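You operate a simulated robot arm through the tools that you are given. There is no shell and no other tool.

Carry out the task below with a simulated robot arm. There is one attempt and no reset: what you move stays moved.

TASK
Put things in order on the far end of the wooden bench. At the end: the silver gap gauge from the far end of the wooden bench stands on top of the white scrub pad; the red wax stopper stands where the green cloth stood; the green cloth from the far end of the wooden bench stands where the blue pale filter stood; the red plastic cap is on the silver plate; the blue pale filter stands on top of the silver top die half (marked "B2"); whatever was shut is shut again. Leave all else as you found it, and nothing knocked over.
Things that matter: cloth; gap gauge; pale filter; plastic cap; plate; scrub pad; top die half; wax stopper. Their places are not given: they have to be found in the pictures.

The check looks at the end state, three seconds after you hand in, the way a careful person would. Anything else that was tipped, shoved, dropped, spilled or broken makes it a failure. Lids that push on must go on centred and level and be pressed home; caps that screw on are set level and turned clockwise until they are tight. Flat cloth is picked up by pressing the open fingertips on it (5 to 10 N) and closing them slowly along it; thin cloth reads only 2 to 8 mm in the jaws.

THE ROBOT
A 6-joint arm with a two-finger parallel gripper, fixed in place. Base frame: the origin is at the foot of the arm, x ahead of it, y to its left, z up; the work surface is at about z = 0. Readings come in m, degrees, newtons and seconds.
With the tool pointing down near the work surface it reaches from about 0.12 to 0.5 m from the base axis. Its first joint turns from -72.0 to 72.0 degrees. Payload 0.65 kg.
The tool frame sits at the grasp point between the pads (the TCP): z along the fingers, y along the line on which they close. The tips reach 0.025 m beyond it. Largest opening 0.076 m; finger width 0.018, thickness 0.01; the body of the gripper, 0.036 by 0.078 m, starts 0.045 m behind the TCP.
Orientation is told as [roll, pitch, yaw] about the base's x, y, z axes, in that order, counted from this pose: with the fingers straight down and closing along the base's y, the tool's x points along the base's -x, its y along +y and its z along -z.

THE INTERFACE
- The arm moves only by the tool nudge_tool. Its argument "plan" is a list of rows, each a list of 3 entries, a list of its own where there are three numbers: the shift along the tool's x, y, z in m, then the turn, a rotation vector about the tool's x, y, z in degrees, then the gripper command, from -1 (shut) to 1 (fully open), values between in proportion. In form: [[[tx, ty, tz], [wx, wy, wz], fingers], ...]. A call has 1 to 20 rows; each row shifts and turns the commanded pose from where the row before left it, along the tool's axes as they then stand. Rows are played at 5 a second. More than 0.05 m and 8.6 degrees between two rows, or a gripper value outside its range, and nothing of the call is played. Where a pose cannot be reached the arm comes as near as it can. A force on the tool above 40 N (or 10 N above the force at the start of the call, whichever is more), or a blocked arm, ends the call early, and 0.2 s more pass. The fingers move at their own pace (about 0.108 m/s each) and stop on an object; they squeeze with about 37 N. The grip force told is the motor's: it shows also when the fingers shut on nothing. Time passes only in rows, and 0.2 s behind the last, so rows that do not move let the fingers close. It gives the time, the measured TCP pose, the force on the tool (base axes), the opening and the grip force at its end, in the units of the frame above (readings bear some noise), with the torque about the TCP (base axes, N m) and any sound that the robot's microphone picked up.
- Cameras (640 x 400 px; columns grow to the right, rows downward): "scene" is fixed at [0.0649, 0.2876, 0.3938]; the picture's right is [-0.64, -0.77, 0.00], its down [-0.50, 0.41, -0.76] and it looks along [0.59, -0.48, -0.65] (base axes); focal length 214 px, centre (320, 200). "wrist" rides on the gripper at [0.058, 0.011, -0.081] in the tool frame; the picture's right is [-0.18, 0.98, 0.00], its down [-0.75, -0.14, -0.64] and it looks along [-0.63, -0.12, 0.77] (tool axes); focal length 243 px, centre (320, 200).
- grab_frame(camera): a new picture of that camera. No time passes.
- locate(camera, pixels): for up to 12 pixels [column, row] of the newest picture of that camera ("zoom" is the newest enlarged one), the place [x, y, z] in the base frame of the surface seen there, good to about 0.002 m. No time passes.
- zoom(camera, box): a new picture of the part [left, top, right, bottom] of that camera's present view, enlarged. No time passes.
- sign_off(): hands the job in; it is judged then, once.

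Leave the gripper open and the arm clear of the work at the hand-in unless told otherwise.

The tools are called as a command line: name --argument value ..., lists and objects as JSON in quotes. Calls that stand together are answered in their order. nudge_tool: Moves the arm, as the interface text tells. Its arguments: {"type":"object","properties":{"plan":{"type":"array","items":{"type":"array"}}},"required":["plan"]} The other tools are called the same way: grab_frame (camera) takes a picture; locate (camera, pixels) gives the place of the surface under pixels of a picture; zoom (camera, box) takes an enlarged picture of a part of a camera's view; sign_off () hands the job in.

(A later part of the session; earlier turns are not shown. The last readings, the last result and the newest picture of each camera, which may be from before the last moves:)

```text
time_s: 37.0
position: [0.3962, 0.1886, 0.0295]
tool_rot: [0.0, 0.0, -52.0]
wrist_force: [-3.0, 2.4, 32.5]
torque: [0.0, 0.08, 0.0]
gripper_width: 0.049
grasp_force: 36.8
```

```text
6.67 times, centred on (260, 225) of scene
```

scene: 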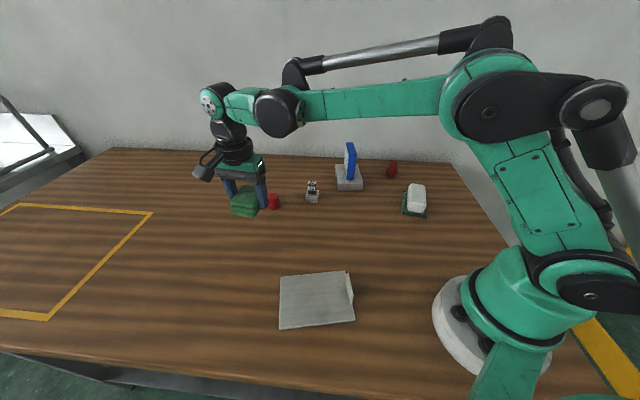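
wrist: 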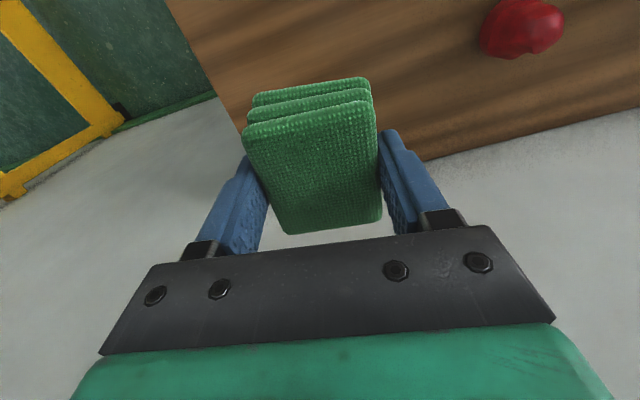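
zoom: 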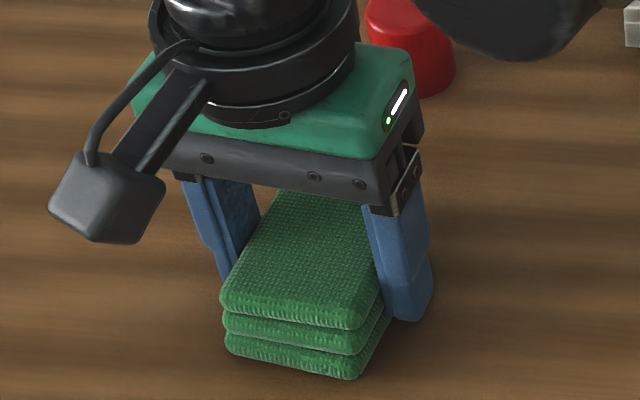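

Contact, 32 N pressing; I ease up 1 mm, open gently and rise.

nudge_tool --plan '[[[0, 0, -0.001], [0, 0, 0], -1], [[0, 0, 0], [0, 0, 0], -1], [[0, 0, 0], [0, 0, 0], 0.35], [[0, 0, 0], [0, 0, 0], 0.6], [[0, 0, 0], [0, 0, 0], 0.9], [[0, 0, 0], [0, 0, 0], 1], [[0, 0, -0.01], [0, 0, 0], 1], [[0, 0, -0.03], [0, 0, 0], 1], [[0, 0, -0.04], [0, 0, 0], 1], [[0, 0, -0.04], [0, 0, 0], 1], [[0, 0, 0], [0, 0, 0], 1]]'

zoom --camera "scene" --box '[200, 130, 320, 260]'

grab_frame --camera "wrist"

```text
time_s: 39.4
position: [0.397, 0.1867, 0.1507]
tool_rot: [0.0, -0.1, -52.0]
wrist_force: [-0.6, 1.3, 0.4]
torque: [0.03, 0.0, -0.03]
gripper_width: 0.0762
grasp_force: 0.1
```

```text
3.08 times, centred on (260, 195) of scene
```

zoom: 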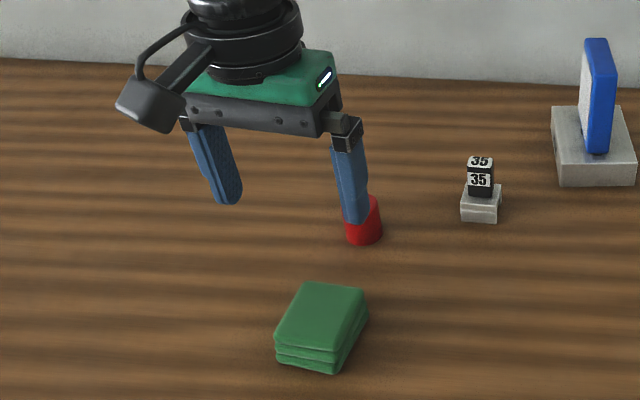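

```text
taken
```

wrist: 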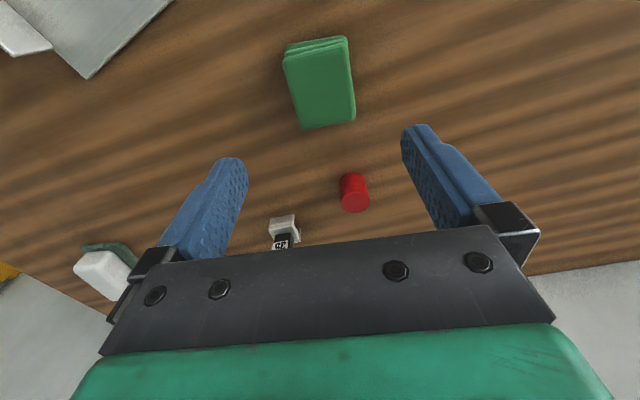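

Cloth released and standing. I'll verify its position from the wrist view with corners (290,58), (347,40), (354,118), (304,128).

locate --camera "wrist" --pixels '[[288, 60], [346, 44], [352, 116], [305, 125], [321, 88], [355, 200], [354, 178]]'

locate --camera "zoom" --pixels '[[303, 286], [364, 291], [338, 350], [277, 340], [320, 318], [480, 162], [361, 205], [336, 366], [280, 358]]'

```text
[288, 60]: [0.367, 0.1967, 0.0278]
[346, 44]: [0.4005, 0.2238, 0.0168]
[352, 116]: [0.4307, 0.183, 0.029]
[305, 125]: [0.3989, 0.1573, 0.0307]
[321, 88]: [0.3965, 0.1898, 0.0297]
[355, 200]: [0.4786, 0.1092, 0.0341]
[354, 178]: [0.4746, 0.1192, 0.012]
```

```text
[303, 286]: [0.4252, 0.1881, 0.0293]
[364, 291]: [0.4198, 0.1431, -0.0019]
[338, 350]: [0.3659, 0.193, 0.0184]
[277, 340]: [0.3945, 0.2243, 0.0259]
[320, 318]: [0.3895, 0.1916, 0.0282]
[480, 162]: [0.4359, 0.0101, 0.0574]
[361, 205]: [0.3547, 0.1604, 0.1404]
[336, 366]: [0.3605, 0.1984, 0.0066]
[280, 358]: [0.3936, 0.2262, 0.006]
```

Cloth is centred at about (0.395, 0.191). Next the gauge: I move above it at (0.437, 0.009) and turn to yaw -44°.

nudge_tool --plan '[[[-0.033, -0.0156, 0], [0, 0, 0], 1], [[-0.033, -0.0156, 0], [0, 0, 0], 1], [[-0.033, -0.0156, 0], [0, 0, 0], 1], [[-0.033, -0.0156, 0], [0, 0, 0], 1], [[-0.033, -0.0156, 0], [0, 0, 0], 1], [[0, 0, 0], [0, 0, -8], 1], [[0, 0, 0], [0, 0, 0], 1], [[0, 0, 0], [0, 0, 0], 1]]'

grab_frame --camera "wrist"

```text
time_s: 41.2
position: [0.4374, 0.0109, 0.1482]
tool_rot: [0.1, -0.2, -44.0]
wrist_force: [-0.6, 0.3, -0.4]
torque: [0.02, -0.02, 0.02]
gripper_width: 0.0764
grasp_force: 0.1
```

```text
taken
```

wrist: 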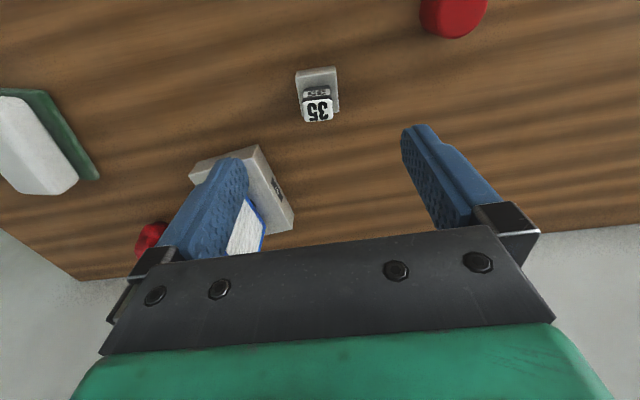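

zoom --camera "wrist" --box '[285, 55, 355, 130]'

```text
5.33 times, centred on (320, 92) of wrist
```

zoom: 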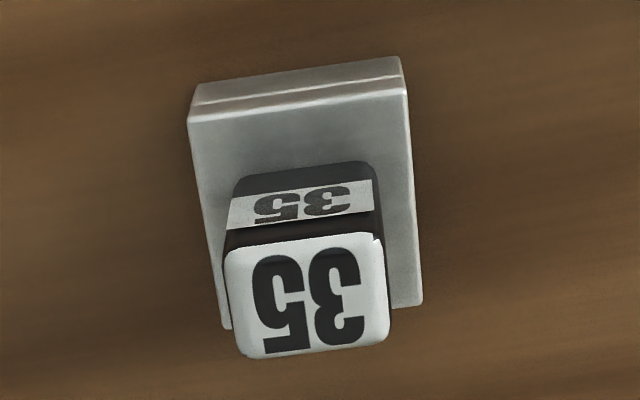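

locate --camera "zoom" --pixels '[[234, 258], [376, 243], [383, 335], [254, 350], [310, 300], [193, 118], [404, 92], [418, 300], [228, 322], [196, 90], [300, 140]]'

```text
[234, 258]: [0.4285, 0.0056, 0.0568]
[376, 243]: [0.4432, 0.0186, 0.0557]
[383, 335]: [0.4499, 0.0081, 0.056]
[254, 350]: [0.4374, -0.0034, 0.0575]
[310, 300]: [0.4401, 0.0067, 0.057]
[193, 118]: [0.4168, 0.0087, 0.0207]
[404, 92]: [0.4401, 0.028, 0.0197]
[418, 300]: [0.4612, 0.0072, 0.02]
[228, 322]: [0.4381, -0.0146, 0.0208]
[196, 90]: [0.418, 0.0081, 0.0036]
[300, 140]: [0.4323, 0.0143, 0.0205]
```

Gauge centre by both views ≈ (0.4385, 0.008), turned ~44-46°. I'll grip the black body (20 mm across, z 0.021-0.056): shift (-3, -1.2 mm) and descend to z 0.075 first (tips at 0.05, below the top edge but wide open).

nudge_tool --plan '[[[-0.003, -0.0012, 0], [0, 0, 0], 1], [[0, 0, 0.025], [0, 0, 0], 1], [[0, 0, 0.025], [0, 0, 0], 1], [[0, 0, 0.023], [0, 0, 0], 1], [[0, 0, 0], [0, 0, 0], 1], [[0, 0, 0], [0, 0, 0], 1]]'

grab_frame --camera "wrist"

zoom --camera "scene" --box '[270, 120, 370, 220]'

```text
time_s: 42.6
position: [0.4386, 0.0065, 0.0771]
tool_rot: [0.0, -0.1, -43.9]
wrist_force: [0.0, 0.2, -1.0]
torque: [-0.01, 0.01, 0.0]
gripper_width: 0.0761
grasp_force: 0.0
```

```text
taken
```

wrist: 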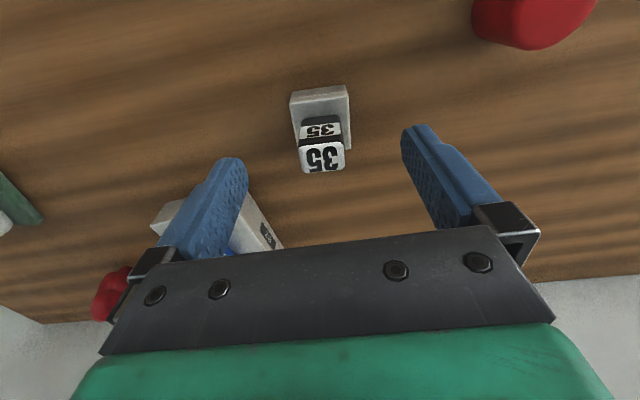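

```text
4.00 times, centred on (320, 170) of scene
```

zoom: 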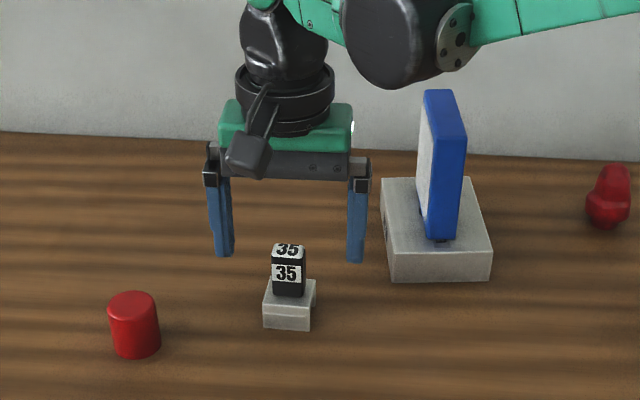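

The gauge top (322,158) matches the predicted TCP axis (319,158). I descend 0.026 m and close slowly on the black body.

nudge_tool --plan '[[[0, 0.001, 0.01], [0, 0, 0], 1], [[0, 0, 0.01], [0, 0, 0], 1], [[0, 0, 0.006], [0, 0, 0], 1], [[0, 0, 0], [0, 0, 0], 0.4], [[0, 0, 0], [0, 0, 0], 0.0], [[0, 0, 0], [0, 0, 0], -0.2], [[0, 0, 0], [0, 0, 0], -0.3], [[0, 0, 0], [0, 0, 0], -0.4], [[0, 0, 0], [0, 0, 0], -0.5], [[0, 0, 0], [0, 0, 0], -0.6], [[0, 0, 0], [0, 0, 0], -1], [[0, 0, 0], [0, 0, 0], -1]]'

grab_frame --camera "wrist"

zoom --camera "scene" --box '[280, 150, 350, 220]'

```text
time_s: 45.2
position: [0.4401, 0.0071, 0.051]
tool_rot: [0.1, -0.1, -43.9]
wrist_force: [0.1, -0.2, 0.0]
torque: [-0.02, 0.01, -0.01]
gripper_width: 0.0209
grasp_force: 36.6
```

```text
taken
```

wrist: 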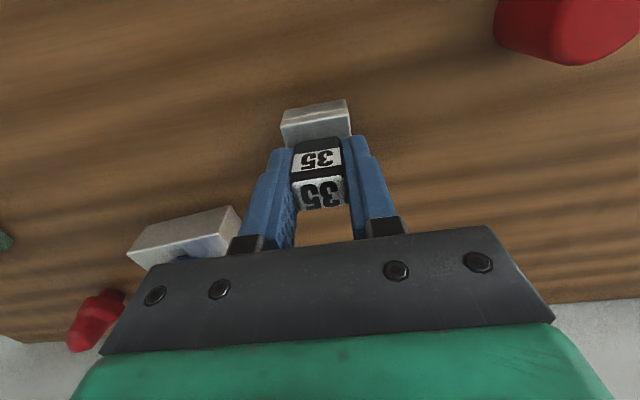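

```text
5.71 times, centred on (315, 185) of scene
```

zoom: 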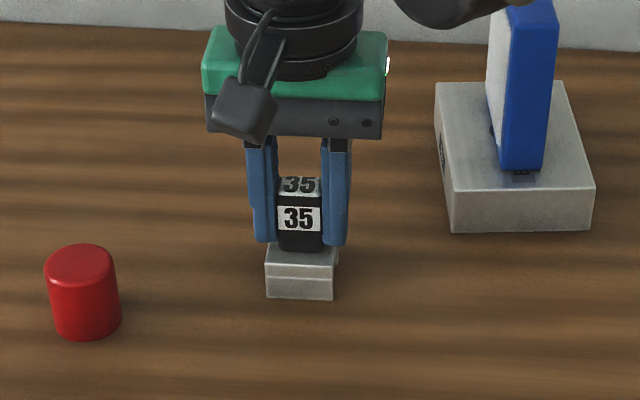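

Gripped at 0.0209 m. I lift 0.09 m and check.

nudge_tool --plan '[[[0, 0, -0.01], [0, 0, 0], -1], [[0, 0, -0.025], [0, 0, 0], -1], [[0, 0, -0.03], [0, 0, 0], -1], [[0, 0, -0.025], [0, 0, 0], -1], [[0, 0, 0], [0, 0, 0], -1], [[0, 0, 0], [0, 0, 0], -1]]'

grab_frame --camera "wrist"

zoom --camera "scene" --box '[270, 100, 370, 220]'

```text
time_s: 46.6
position: [0.4377, 0.0094, 0.142]
tool_rot: [0.0, -0.2, -44.0]
wrist_force: [-1.0, -1.0, -0.6]
torque: [0.04, 0.01, 0.01]
gripper_width: 0.0208
grasp_force: 37.1
```

```text
taken
```

wrist: 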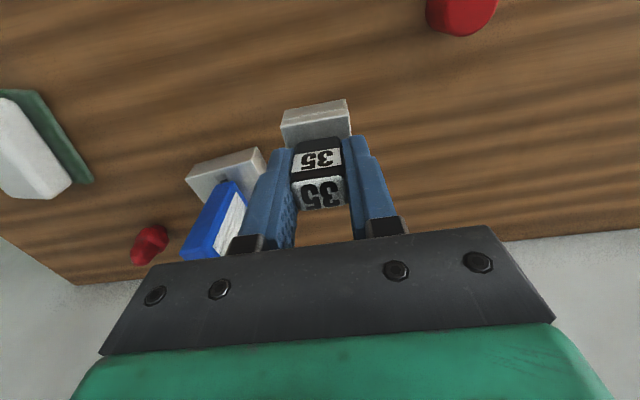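

```text
3.33 times, centred on (320, 160) of scene
```

zoom: 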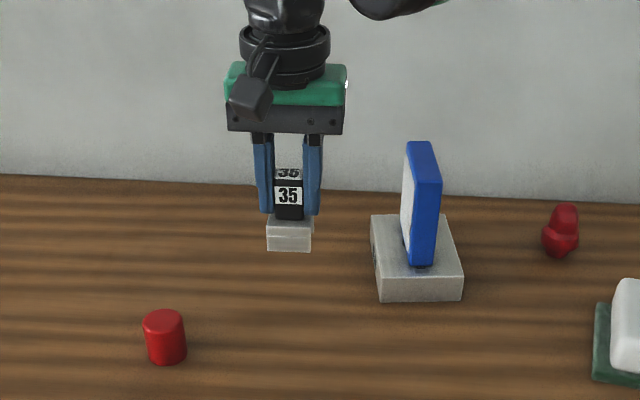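

The gauge is held. I carry it over the white pad at (0.240, -0.187) and turn toward yaw -56° to match the pad's sides.

nudge_tool --plan '[[[0.0007, -0.0348, 0], [0, 0, 0], -1], [[0.0007, -0.0348, 0], [0, 0, 0], -1], [[0.0007, -0.0348, 0], [0, 0, 0], -1], [[0.0007, -0.0348, 0], [0, 0, 0], -1], [[0.0007, -0.0348, 0], [0, 0, 0], -1], [[0.0007, -0.0348, 0], [0, 0, 0], -1], [[0.0007, -0.0348, 0], [0, 0, 0], -1], [[0.0007, -0.0348, 0], [0, 0, 0], -1], [[0, 0, 0], [0, 0, 6], -1], [[0, 0, 0], [0, 0, 6], -1], [[0, 0, 0], [0, 0, 0], -1], [[0, 0, 0], [0, 0, 0], -1]]'

grab_frame --camera "wrist"

zoom --camera "scene" --box '[370, 110, 470, 230]'

```text
time_s: 49.2
position: [0.242, -0.1889, 0.1408]
tool_rot: [-0.1, 0.1, -56.0]
wrist_force: [0.9, 0.4, -0.4]
torque: [0.01, 0.01, -0.01]
gripper_width: 0.0211
grasp_force: 37.7
```

```text
taken
```

wrist: 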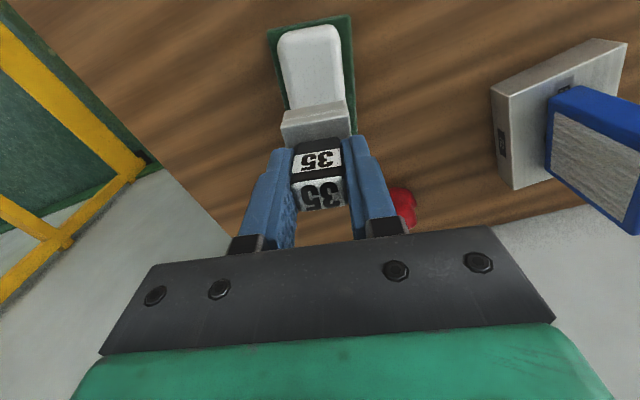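

```text
3.33 times, centred on (420, 170) of scene
```

zoom: 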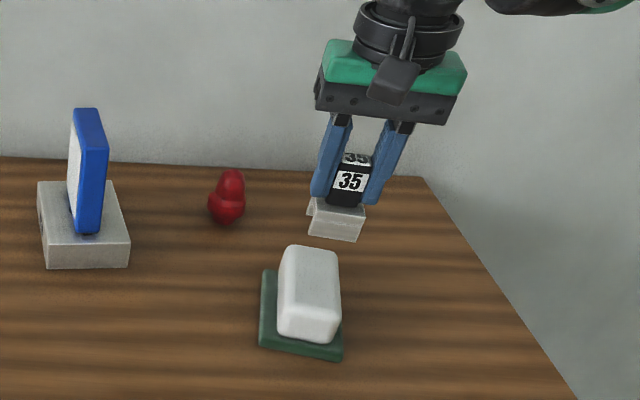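

I zoom on the pad in both views to fix its axis and centre.

zoom --camera "wrist" --box '[260, 5, 370, 145]'

locate --camera "wrist" --pixels '[[281, 36], [334, 28], [344, 70], [346, 98], [288, 100], [285, 70], [312, 60], [269, 35], [348, 18], [354, 120]]'

zoom --camera "scene" --box '[390, 175, 440, 225]'

```text
2.86 times, centred on (315, 75) of wrist
```

zoom: 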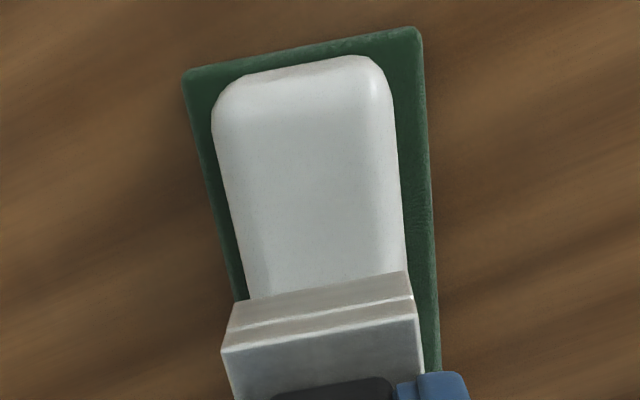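

```text
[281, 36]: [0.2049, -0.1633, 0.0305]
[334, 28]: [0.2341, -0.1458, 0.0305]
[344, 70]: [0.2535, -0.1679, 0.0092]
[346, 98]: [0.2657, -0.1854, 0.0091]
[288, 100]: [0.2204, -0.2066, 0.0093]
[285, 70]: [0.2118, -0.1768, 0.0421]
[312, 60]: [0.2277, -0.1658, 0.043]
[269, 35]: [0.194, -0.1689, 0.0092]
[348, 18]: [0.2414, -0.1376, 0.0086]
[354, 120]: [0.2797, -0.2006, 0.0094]
```

```text
8.00 times, centred on (415, 200) of scene
```

zoom: 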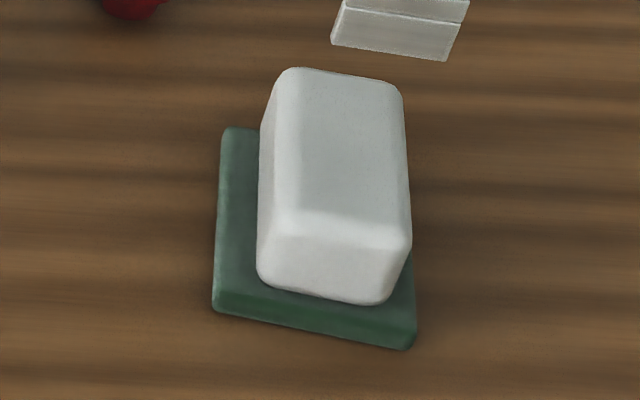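

locate --camera "zoom" --pixels '[[290, 80], [395, 95], [405, 225], [292, 215], [345, 150], [282, 150], [400, 160], [264, 262], [395, 285], [340, 90], [345, 215], [262, 160]]'

```text
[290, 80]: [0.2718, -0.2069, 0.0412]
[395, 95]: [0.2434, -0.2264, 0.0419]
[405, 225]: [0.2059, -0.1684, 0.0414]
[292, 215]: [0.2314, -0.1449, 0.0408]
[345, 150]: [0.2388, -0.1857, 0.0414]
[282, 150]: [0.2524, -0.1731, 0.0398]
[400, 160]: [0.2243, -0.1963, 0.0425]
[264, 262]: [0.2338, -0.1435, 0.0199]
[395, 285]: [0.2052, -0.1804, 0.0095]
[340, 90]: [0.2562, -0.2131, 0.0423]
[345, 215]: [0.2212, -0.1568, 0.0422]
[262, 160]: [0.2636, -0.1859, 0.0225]
```

Pad top centre ≈ (0.2395, -0.187), z 0.0425, long axis at -57°. I shift (+2.7, -1.2 mm), turn 1°, and lower 0.038 m, leaving ~9 mm gap.

nudge_tool --plan '[[[0.0027, -0.0012, 0], [0, 0, 1], -1], [[0, 0, 0.015], [0, 0, 0], -1], [[0, 0, 0.015], [0, 0, 0], -1], [[0, 0, 0.008], [0, 0, 0], -1], [[0, 0, 0], [0, 0, 0], -1], [[0, 0, 0], [0, 0, 0], -1]]'

zoom --camera "scene" --box '[380, 140, 450, 220]'

grab_frame --camera "wrist"

```text
time_s: 50.6
position: [0.2396, -0.1871, 0.1029]
tool_rot: [0.0, 0.0, -57.0]
wrist_force: [0.1, 0.0, 0.5]
torque: [-0.01, -0.05, -0.01]
gripper_width: 0.0209
grasp_force: 37.2
```

```text
5.00 times, centred on (415, 180) of scene
```

zoom: 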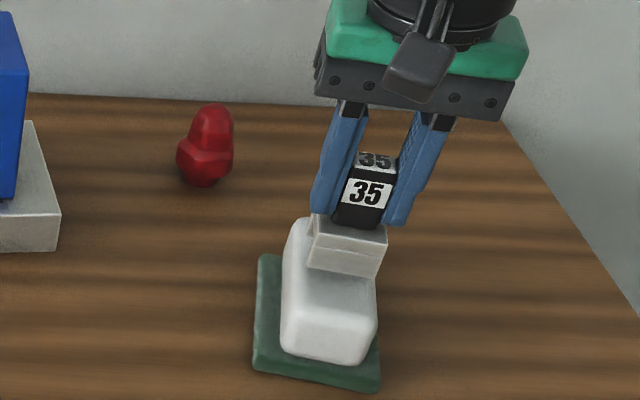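

```text
taken
```

wrist: 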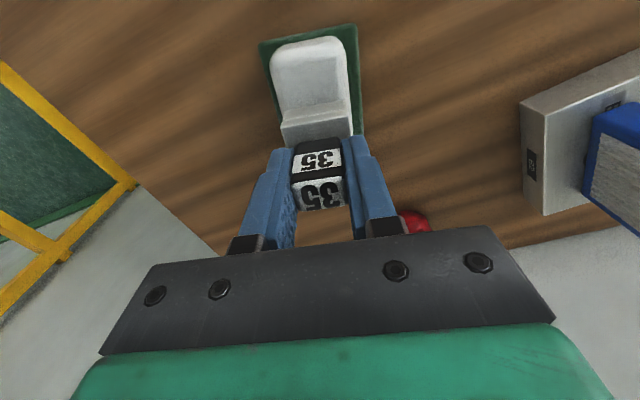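

Looks aligned. I locate the gauge's lower front corners to check it against the pad's centre.

locate --camera "zoom" --pixels '[[312, 262], [374, 274], [316, 240], [382, 250], [345, 255], [385, 225], [290, 240], [376, 300], [300, 232]]'

```text
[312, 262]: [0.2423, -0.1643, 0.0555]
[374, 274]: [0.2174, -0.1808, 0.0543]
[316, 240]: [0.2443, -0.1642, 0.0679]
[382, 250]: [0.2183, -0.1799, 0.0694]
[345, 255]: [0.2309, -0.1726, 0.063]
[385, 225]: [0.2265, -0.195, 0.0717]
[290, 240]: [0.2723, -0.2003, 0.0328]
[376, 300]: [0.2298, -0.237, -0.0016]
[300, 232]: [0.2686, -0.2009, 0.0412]
```

The gauge base centre computes to (0.238,-0.185) – right on the pad's centre. I lower 7 mm, then 1 mm steps.

nudge_tool --plan '[[[0, 0, 0.004], [0, 0, 0], -1], [[0, 0, 0.003], [0, 0, 0], -1], [[0, 0, 0], [0, 0, 0], -1]]'

nudge_tool --plan '[[[0, 0, 0.001], [0, 0, 0], -1], [[0, 0, 0], [0, 0, 0], -1]]'

nudge_tool --plan '[[[0, 0, 0.001], [0, 0, 0], -1], [[0, 0, 0], [0, 0, 0], -1]]'

```text
time_s: 51.4
position: [0.2394, -0.1865, 0.0961]
tool_rot: [0.1, 0.0, -57.0]
wrist_force: [0.3, -0.6, -0.2]
torque: [0.01, -0.02, 0.02]
gripper_width: 0.0208
grasp_force: 37.1
```

```text
time_s: 52.0
position: [0.2379, -0.1864, 0.0962]
tool_rot: [0.0, 0.0, -57.0]
wrist_force: [0.3, 0.7, -1.0]
torque: [-0.02, -0.03, -0.04]
gripper_width: 0.0211
grasp_force: 36.7
```

```text
time_s: 52.6
position: [0.2384, -0.1861, 0.094]
tool_rot: [-0.1, -0.1, -57.0]
wrist_force: [-0.8, -0.6, 7.5]
torque: [-0.03, 0.01, 0.01]
gripper_width: 0.021
grasp_force: 36.6
```

Contact at 7.5 N. I take a look before release.

zoom --camera "scene" --box '[385, 150, 445, 220]'

```text
5.71 times, centred on (415, 185) of scene
```

zoom: 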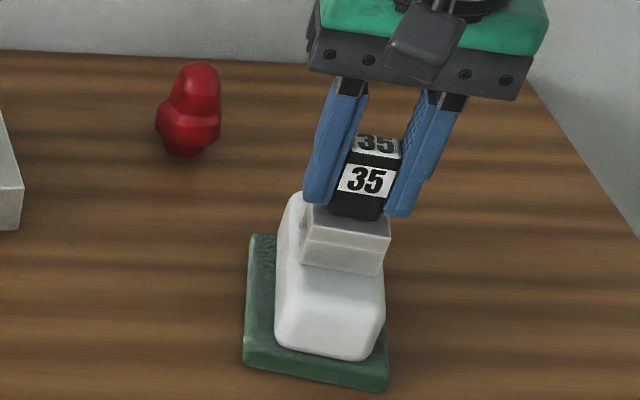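

The gauge rests level on the pad. I open slowly and rise 0.09 m.

nudge_tool --plan '[[[0, 0, 0], [0, 0, 0], -0.42], [[0, 0, 0], [0, 0, 0], -0.35], [[0, 0, 0], [0, 0, 0], -0.2], [[0, 0, 0], [0, 0, 0], 0.2], [[0, 0, 0], [0, 0, 0], 0.5], [[0, 0, 0], [0, 0, 0], 0.5], [[0, 0, -0.01], [0, 0, 0], 0.5], [[0, 0, -0.03], [0, 0, 0], 0.5], [[0, 0, -0.04], [0, 0, 0], 1], [[0, 0, 0], [0, 0, 0], 1], [[0, 0, 0], [0, 0, 0], 1]]'

zoom --camera "scene" --box '[380, 120, 460, 220]'

grab_frame --camera "wrist"

```text
time_s: 55.0
position: [0.2401, -0.1864, 0.1732]
tool_rot: [0.0, -0.1, -56.9]
wrist_force: [0.1, -0.2, 0.6]
torque: [-0.01, 0.0, -0.04]
gripper_width: 0.076
grasp_force: 0.0
```

```text
4.00 times, centred on (420, 170) of scene
```

zoom: 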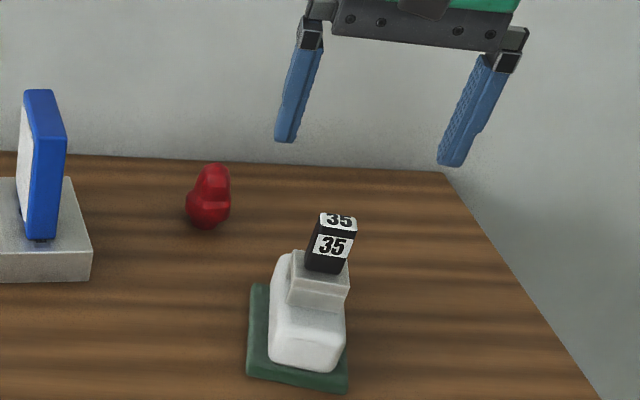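

```text
taken
```

wrist: 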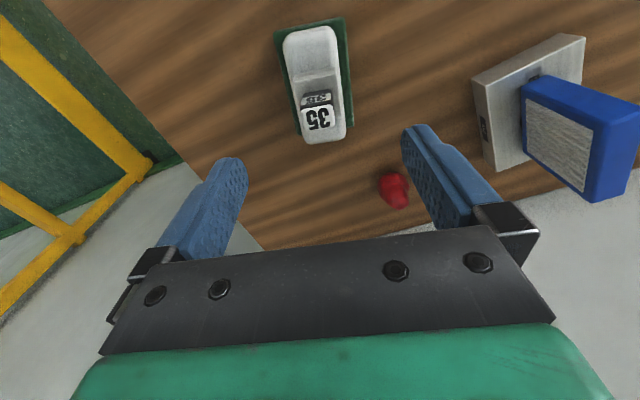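

The gauge stands on the pad. Now the stopper: I move over (0.362, -0.252) at the same height and look.

nudge_tool --plan '[[[-0.0305, 0.0166, 0], [0, 0, 0], 1], [[-0.0305, 0.0166, 0], [0, 0, 0], 1], [[-0.0305, 0.0166, 0], [0, 0, 0], 1], [[-0.0305, 0.0166, 0], [0, 0, 0], 1], [[0, 0, 0.02], [0, 0, 0], 1], [[0, 0, 0], [0, 0, 0], 1], [[0, 0, 0], [0, 0, 0], 1]]'

grab_frame --camera "wrist"

zoom --camera "scene" --box '[370, 150, 415, 190]'

```text
time_s: 56.6
position: [0.3596, -0.2524, 0.1551]
tool_rot: [0.0, 0.0, -57.0]
wrist_force: [-0.1, -0.3, 0.9]
torque: [-0.01, -0.01, -0.01]
gripper_width: 0.0762
grasp_force: 0.0
```

```text
taken
```

wrist: 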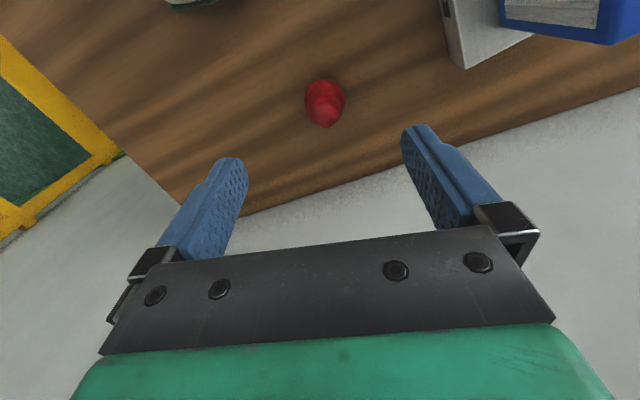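

```text
10.00 times, centred on (392, 170) of scene
```

zoom: 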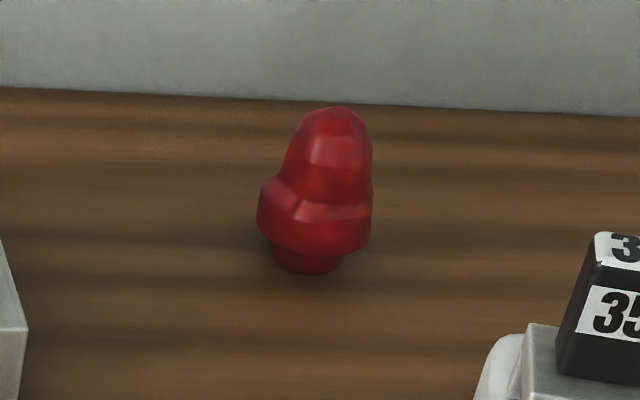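

zoom --camera "wrist" --box '[290, 65, 360, 140]'

```text
5.33 times, centred on (325, 102) of wrist
```

zoom: 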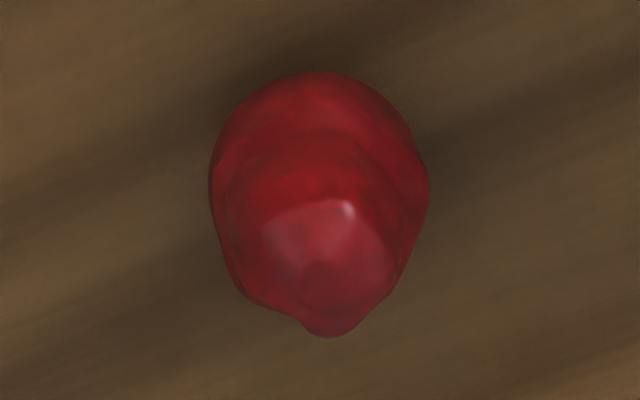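

locate --camera "zoom" --pixels '[[216, 190], [423, 190], [318, 80], [328, 328], [325, 265], [325, 220], [230, 190], [410, 190], [320, 120], [320, 150], [250, 280], [385, 290]]'

```text
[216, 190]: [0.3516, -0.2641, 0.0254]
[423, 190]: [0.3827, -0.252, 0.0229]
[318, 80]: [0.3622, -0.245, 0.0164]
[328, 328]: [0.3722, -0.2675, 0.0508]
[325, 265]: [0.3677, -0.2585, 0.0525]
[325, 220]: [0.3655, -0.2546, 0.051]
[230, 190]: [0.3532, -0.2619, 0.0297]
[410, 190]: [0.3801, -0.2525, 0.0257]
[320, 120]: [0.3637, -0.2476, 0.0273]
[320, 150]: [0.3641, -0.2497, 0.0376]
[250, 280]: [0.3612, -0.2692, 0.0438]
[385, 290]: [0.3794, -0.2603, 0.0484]
```

The stopper's collar is ~33 mm wide, centred ≈ (0.3665, -0.2575). I shift (-8, +3 mm), descend to z ≈ 0.075 (tips 0.05, open) and check.

nudge_tool --plan '[[[-0.008, 0.003, 0], [0, 0, 0], 1], [[0, 0, 0.03], [0, 0, 0], 1], [[0, 0, 0.03], [0, 0, 0], 1], [[0, 0, 0.02], [0, 0, 0], 1], [[0, 0, 0], [0, 0, 0], 1], [[0, 0, 0], [0, 0, 0], 1]]'

grab_frame --camera "wrist"

zoom --camera "scene" --box '[360, 120, 430, 200]'

```text
time_s: 58.0
position: [0.3681, -0.2601, 0.0754]
tool_rot: [0.1, 0.0, -56.9]
wrist_force: [1.3, 0.1, 0.3]
torque: [0.01, 0.01, 0.0]
gripper_width: 0.0759
grasp_force: 0.2
```

```text
taken
```

wrist: 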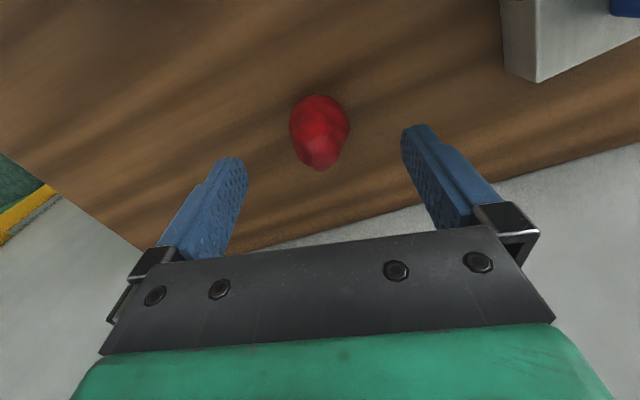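

```text
5.00 times, centred on (395, 160) of scene
```

zoom: 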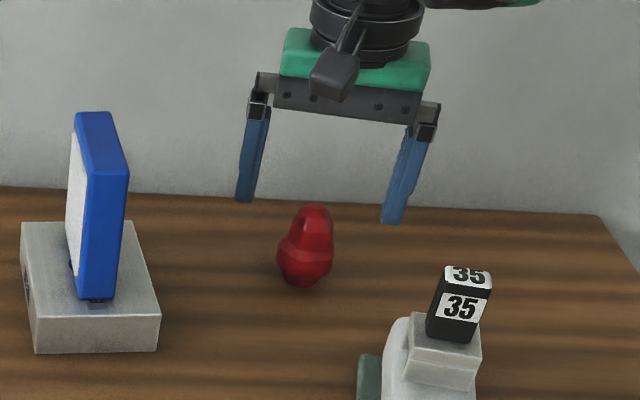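

The collar (319,128) coincides with the predicted TCP axis (319,129). I descend to z 0.030 and close slowly.

nudge_tool --plan '[[[0, 0, 0.02], [0, 0, 0], 1], [[0, 0, 0.015], [0, 0, 0], 1], [[0, 0, 0.01], [0, 0, 0], 1], [[0, 0, 0], [0, 0, 0], 0.5], [[0, 0, 0], [0, 0, 0], 0.2], [[0, 0, 0], [0, 0, 0], 0.05], [[0, 0, 0], [0, 0, 0], -0.05], [[0, 0, 0], [0, 0, 0], -0.12], [[0, 0, 0], [0, 0, 0], -0.2], [[0, 0, 0], [0, 0, 0], -0.3], [[0, 0, 0], [0, 0, 0], -0.5], [[0, 0, 0], [0, 0, 0], -1]]'

grab_frame --camera "wrist"

zoom --camera "scene" --box '[365, 130, 425, 195]'

```text
time_s: 60.6
position: [0.3686, -0.2576, 0.0305]
tool_rot: [0.0, -0.1, -57.0]
wrist_force: [-0.2, -0.2, 5.3]
torque: [-0.06, -0.03, 0.03]
gripper_width: 0.0335
grasp_force: 36.9
```

```text
taken
```

wrist: 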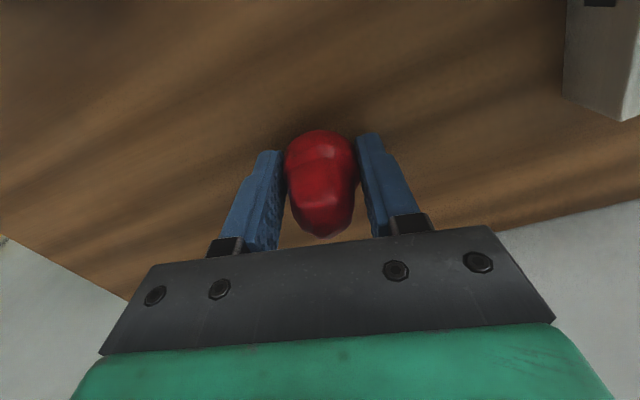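

```text
6.15 times, centred on (395, 162) of scene
```

zoom: 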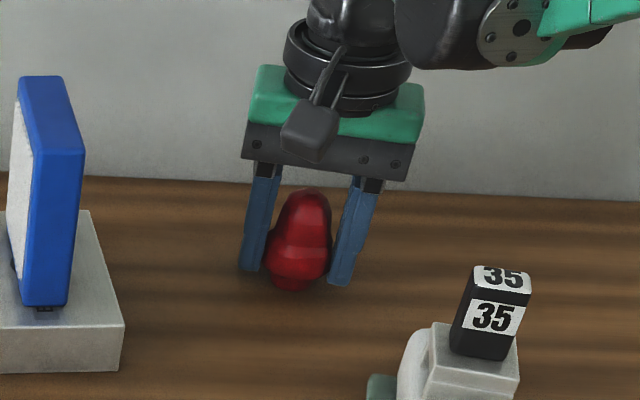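

Gripped at 0.0335 m. I lift 0.07 m and check how it hangs.

nudge_tool --plan '[[[0, 0, 0], [0, 0, 0], -1], [[0, 0, -0.005], [0, 0, 0], -1], [[0, 0, -0.02], [0, 0, 0], -1], [[0, 0, -0.025], [0, 0, 0], -1], [[0, 0, -0.02], [0, 0, 0], -1], [[0, 0, 0], [0, 0, 0], -1], [[0, 0, 0], [0, 0, 0], -1]]'

grab_frame --camera "wrist"

zoom --camera "scene" --box '[365, 110, 425, 180]'

```text
time_s: 62.2
position: [0.3688, -0.2572, 0.1]
tool_rot: [0.0, 0.0, -57.0]
wrist_force: [0.5, 0.1, -0.8]
torque: [-0.01, -0.01, 0.04]
gripper_width: 0.0337
grasp_force: 37.2
```

```text
taken
```

wrist: 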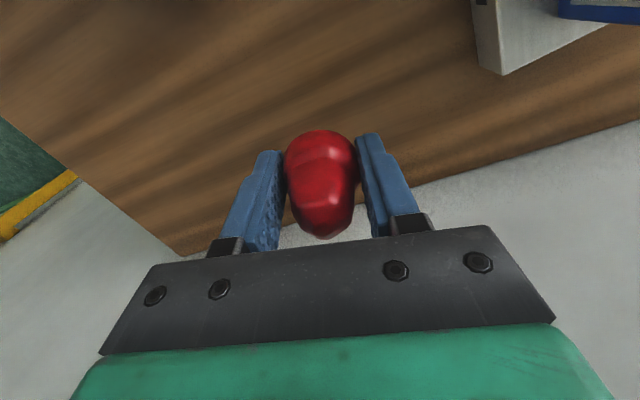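

```text
5.71 times, centred on (395, 145) of scene
```

zoom: 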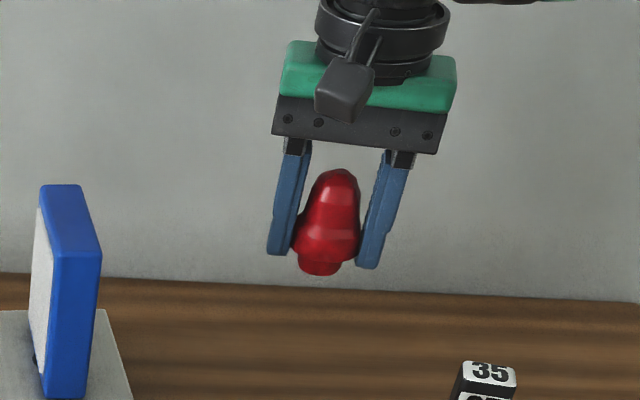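

Stopper hangs straight. I carry it to the cloth's old place (0.2695, -0.359).

nudge_tool --plan '[[[-0.0078, -0.0347, 0], [0, 0, 0], -1], [[-0.0078, -0.0347, 0], [0, 0, 0], -1], [[-0.0078, -0.0347, 0], [0, 0, 0], -1], [[-0.0078, -0.0347, 0], [0, 0, 0], -1], [[0, 0, 0.03], [0, 0, 0], -1], [[0, 0, 0], [0, 0, 0], -1], [[0, 0, 0], [0, 0, 0], -1]]'

grab_frame --camera "wrist"

zoom --camera "scene" --box '[395, 110, 475, 200]'

```text
time_s: 63.8
position: [0.2677, -0.3591, 0.0695]
tool_rot: [0.0, -0.1, -57.1]
wrist_force: [0.0, -0.2, 0.2]
torque: [0.0, 0.01, 0.05]
gripper_width: 0.0339
grasp_force: 37.5
```

```text
taken
```

wrist: 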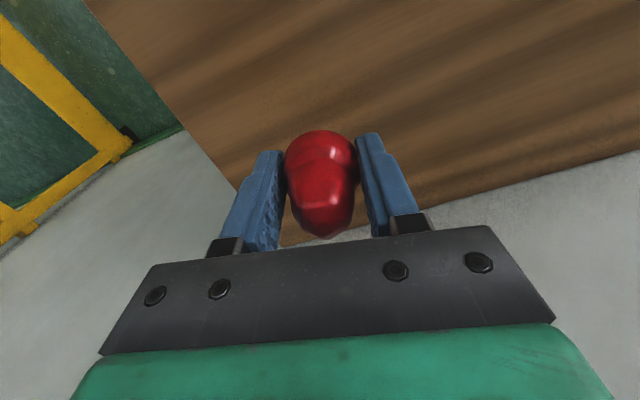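

```text
4.44 times, centred on (435, 155) of scene
```

zoom: 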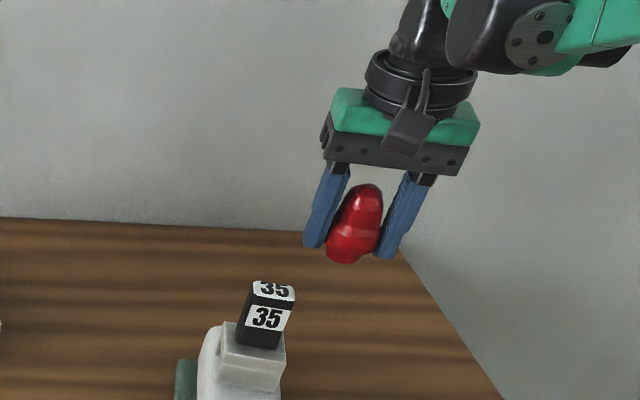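

In place above the spot. I lower 0.035 m, then step 1 mm at a time until contact (expected z ≈ 0.030).

nudge_tool --plan '[[[0, 0, 0.015], [0, 0, 0], -1], [[0, 0, 0.012], [0, 0, 0], -1], [[0, 0, 0.008], [0, 0, 0], -1], [[0, 0, 0], [0, 0, 0], -1]]'

nudge_tool --plan '[[[0, 0, 0.001], [0, 0, 0], -1], [[0, 0, 0.001], [0, 0, 0], -1], [[0, 0, 0], [0, 0, 0], -1]]'

nudge_tool --plan '[[[0, 0, 0.001], [0, 0, 0], -1], [[0, 0, 0], [0, 0, 0], -1]]'

```text
time_s: 64.8
position: [0.2662, -0.361, 0.0354]
tool_rot: [0.1, 0.0, -57.0]
wrist_force: [-0.2, 0.0, -0.2]
torque: [0.0, 0.0, -0.02]
gripper_width: 0.0334
grasp_force: 37.2
```

```text
time_s: 65.6
position: [0.268, -0.3594, 0.0331]
tool_rot: [-0.1, 0.0, -56.8]
wrist_force: [1.0, -0.3, -1.2]
torque: [0.02, -0.02, -0.02]
gripper_width: 0.0337
grasp_force: 36.9
```

```text
time_s: 66.2
position: [0.2687, -0.3593, 0.0333]
tool_rot: [0.0, -0.1, -57.1]
wrist_force: [-0.4, 0.5, -0.1]
torque: [-0.01, -0.05, 0.01]
gripper_width: 0.0337
grasp_force: 36.4
```

No contact yet at commanded ≈0.0315-0.033. I continue 1 mm at a time.

nudge_tool --plan '[[[0, 0, 0.001], [0, 0, 0], -1], [[0, 0, 0], [0, 0, 0], -1]]'

nudge_tool --plan '[[[0, 0, 0.0005], [0, 0, 0], -1], [[0, 0, 0], [0, 0, 0], -1]]'

```text
time_s: 66.8
position: [0.2686, -0.3596, 0.031]
tool_rot: [0.0, -0.1, -57.1]
wrist_force: [-0.8, -0.3, 4.4]
torque: [-0.02, 0.02, 0.01]
gripper_width: 0.0334
grasp_force: 36.6
```

```text
time_s: 67.4
position: [0.2677, -0.3597, 0.0305]
tool_rot: [0.0, -0.1, -57.1]
wrist_force: [0.7, -0.4, 24.6]
torque: [-0.08, -0.07, 0.02]
gripper_width: 0.0336
grasp_force: 36.9
```

Contact. I back off 0.5 mm to relax the push and open slowly, then look before rising.

nudge_tool --plan '[[[0, 0, -0.0006], [0, 0, 0], -1], [[0, 0, 0], [0, 0, 0], -1], [[0, 0, 0], [0, 0, 0], -0.1], [[0, 0, 0], [0, 0, 0], 0.0], [[0, 0, 0], [0, 0, 0], 0.2], [[0, 0, 0], [0, 0, 0], 0.5], [[0, 0, 0], [0, 0, 0], 1], [[0, 0, 0], [0, 0, 0], 1]]'

grab_frame --camera "wrist"

zoom --camera "scene" --box '[405, 130, 475, 200]'

```text
time_s: 69.2
position: [0.2693, -0.3595, 0.0309]
tool_rot: [-0.1, 0.0, -57.0]
wrist_force: [-0.2, 0.1, 0.6]
torque: [0.0, 0.02, -0.01]
gripper_width: 0.0761
grasp_force: 0.0
```

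```text
taken
```

wrist: 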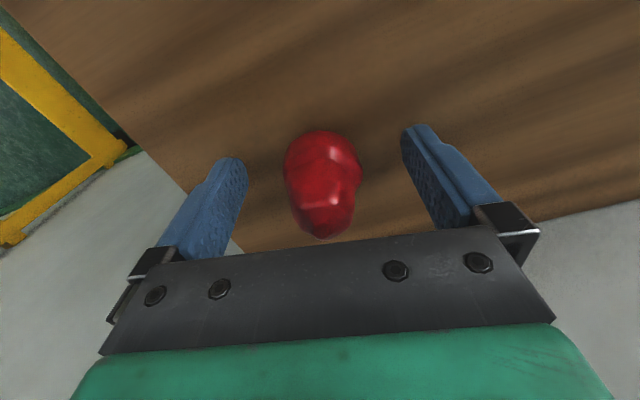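

```text
5.71 times, centred on (440, 165) of scene
```

zoom: 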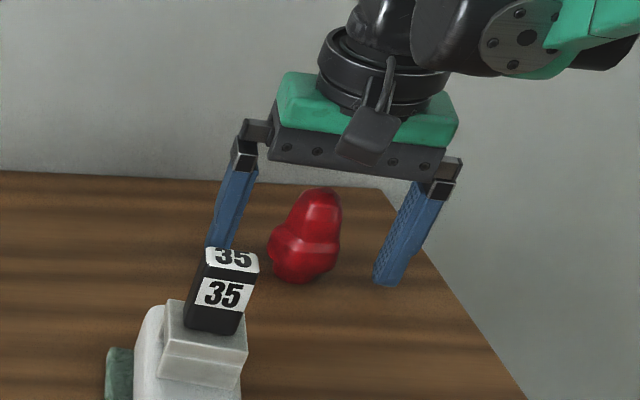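

The stopper stands upright on the spot. I rise 0.12 m and move to a waypoint (0.33, 0.0) away from objects.

nudge_tool --plan '[[[0, 0, -0.02], [0, 0, 0], 1], [[0, 0, -0.03], [0, 0, 0], 1], [[0, 0, -0.035], [0, 0, 0], 1], [[0, 0, -0.035], [0, 0, 0], 1], [[0, 0, 0], [0, 0, 0], 1], [[0.0268, 0.0247, 0], [0, 0, 0], 1], [[0.0268, 0.0247, 0], [0, 0, 0], 1], [[0.0268, 0.0247, 0], [0, 0, 0], 1], [[0.0268, 0.0247, 0], [0, 0, 0], 1], [[0.0268, 0.0247, 0], [0, 0, 0], 1], [[0.0268, 0.0247, 0], [0, 0, 0], 1], [[0.0268, 0.0247, 0], [0, 0, 0], 1], [[0.0268, 0.0247, 0], [0, 0, 0], 1], [[0.0268, 0.0247, 0], [0, 0, 0], 1], [[0.0268, 0.0247, 0], [0, 0, 0], 1], [[0, 0, 0], [0, 0, 0], 1]]'

grab_frame --camera "scene"

```text
time_s: 72.6
position: [0.3314, 0.001, 0.1488]
tool_rot: [0.0, -0.1, -57.0]
wrist_force: [-0.4, 0.7, -0.4]
torque: [-0.02, 0.02, 0.01]
gripper_width: 0.0761
grasp_force: 0.0
```

```text
taken
```

scene: 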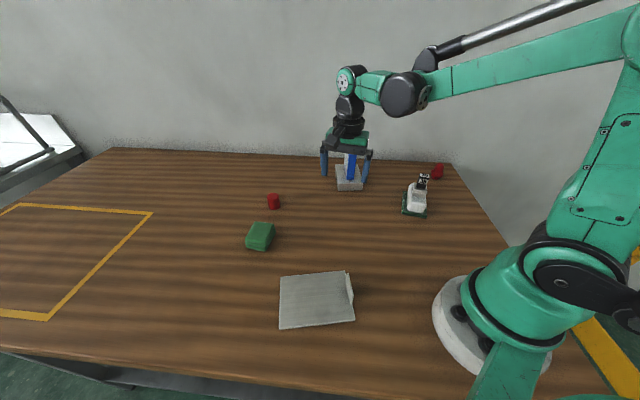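

All placed items look right. Next the red cap: I turn to yaw 12°, move to (0.43, 0.095) and descend to z 0.085.

nudge_tool --plan '[[[0, 0, 0], [0, 0, -7.67], 1], [[0, 0, 0], [0, 0, -7.67], 1], [[0, 0, 0], [0, 0, -7.67], 1], [[0, 0, 0], [0, 0, -7.67], 1], [[0, 0, 0], [0, 0, -7.67], 1], [[0, 0, 0], [0, 0, -7.67], 1], [[0, 0, 0], [0, 0, -7.67], 1], [[0, 0, 0], [0, 0, -7.67], 1], [[0, 0, 0], [0, 0, -7.67], 1], [[-0.029, 0.0179, 0], [0, 0, 0], 1], [[-0.029, 0.0179, 0], [0, 0, 0], 1], [[-0.029, 0.0179, 0], [0, 0, 0], 1], [[-0.029, 0.0179, 0], [0, 0, 0], 1], [[0, 0, 0.032], [0, 0, 0], 1], [[0, 0, 0.032], [0, 0, 0], 1], [[0, 0, 0], [0, 0, 0], 1], [[0, 0, 0], [0, 0, 0], 1]]'

grab_frame --camera "wrist"

```text
time_s: 76.2
position: [0.4294, 0.0949, 0.0859]
tool_rot: [0.1, 0.1, 11.9]
wrist_force: [0.1, 0.4, -0.8]
torque: [0.02, -0.05, -0.05]
gripper_width: 0.0759
grasp_force: 0.0
```

```text
taken
```

wrist: 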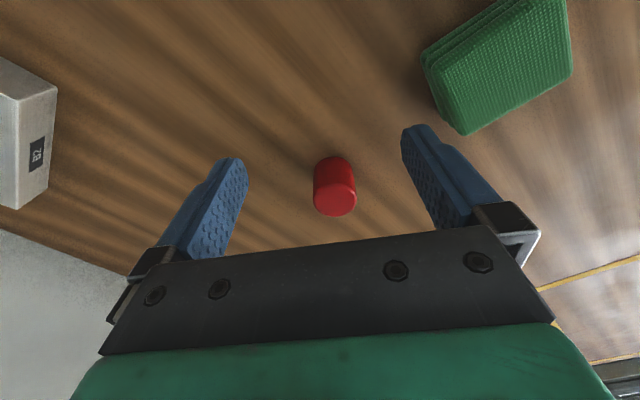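

locate --camera "wrist" --pixels '[[335, 200], [315, 195], [354, 195], [335, 212], [335, 190], [335, 175], [316, 175], [352, 172]]'

zoom --camera "wrist" --box '[300, 145, 370, 225]'

```text
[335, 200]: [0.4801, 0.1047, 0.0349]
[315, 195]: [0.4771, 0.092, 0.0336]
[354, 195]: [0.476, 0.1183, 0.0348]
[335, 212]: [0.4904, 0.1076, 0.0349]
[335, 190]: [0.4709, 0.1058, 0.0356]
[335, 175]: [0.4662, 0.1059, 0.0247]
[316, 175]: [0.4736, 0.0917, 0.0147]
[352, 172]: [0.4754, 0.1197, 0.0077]
```

```text
5.00 times, centred on (335, 185) of wrist
```

zoom: 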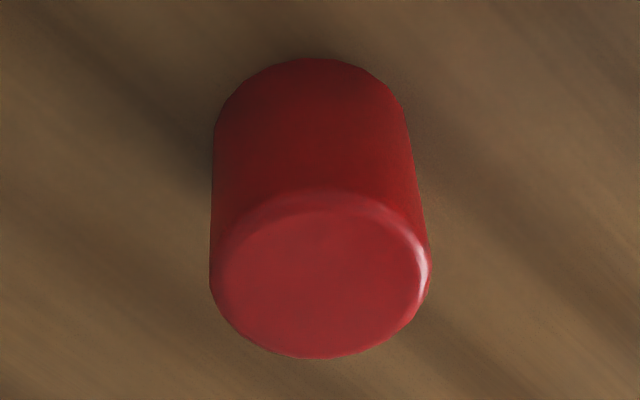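

Cap centre ≈ (0.479, 0.106), 27-28 mm across. I move out 0.051 m at this height and check reach.

nudge_tool --plan '[[[-0.0254, 0.0003, 0], [0, 0, 0], 1], [[-0.0254, 0.0003, 0], [0, 0, 0], 1], [[0, 0, 0], [0, 0, 0], 1], [[0, 0, 0], [0, 0, 0], 1]]'

grab_frame --camera "wrist"

zoom --camera "scene" --box '[230, 140, 330, 240]'

```text
time_s: 77.2
position: [0.4792, 0.1051, 0.085]
tool_rot: [0.0, 0.0, 12.0]
wrist_force: [0.6, -0.6, 0.3]
torque: [0.0, 0.01, -0.02]
gripper_width: 0.076
grasp_force: 0.1
```

```text
taken
```

wrist: 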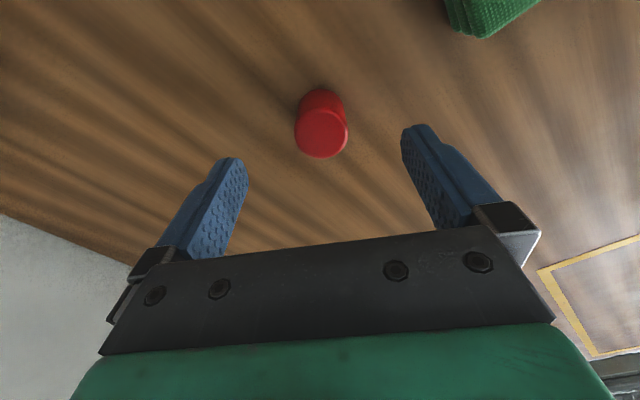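

```text
4.00 times, centred on (280, 190) of scene
```

zoom: 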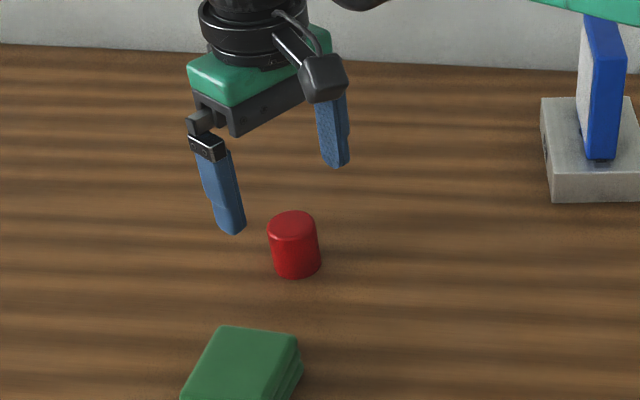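

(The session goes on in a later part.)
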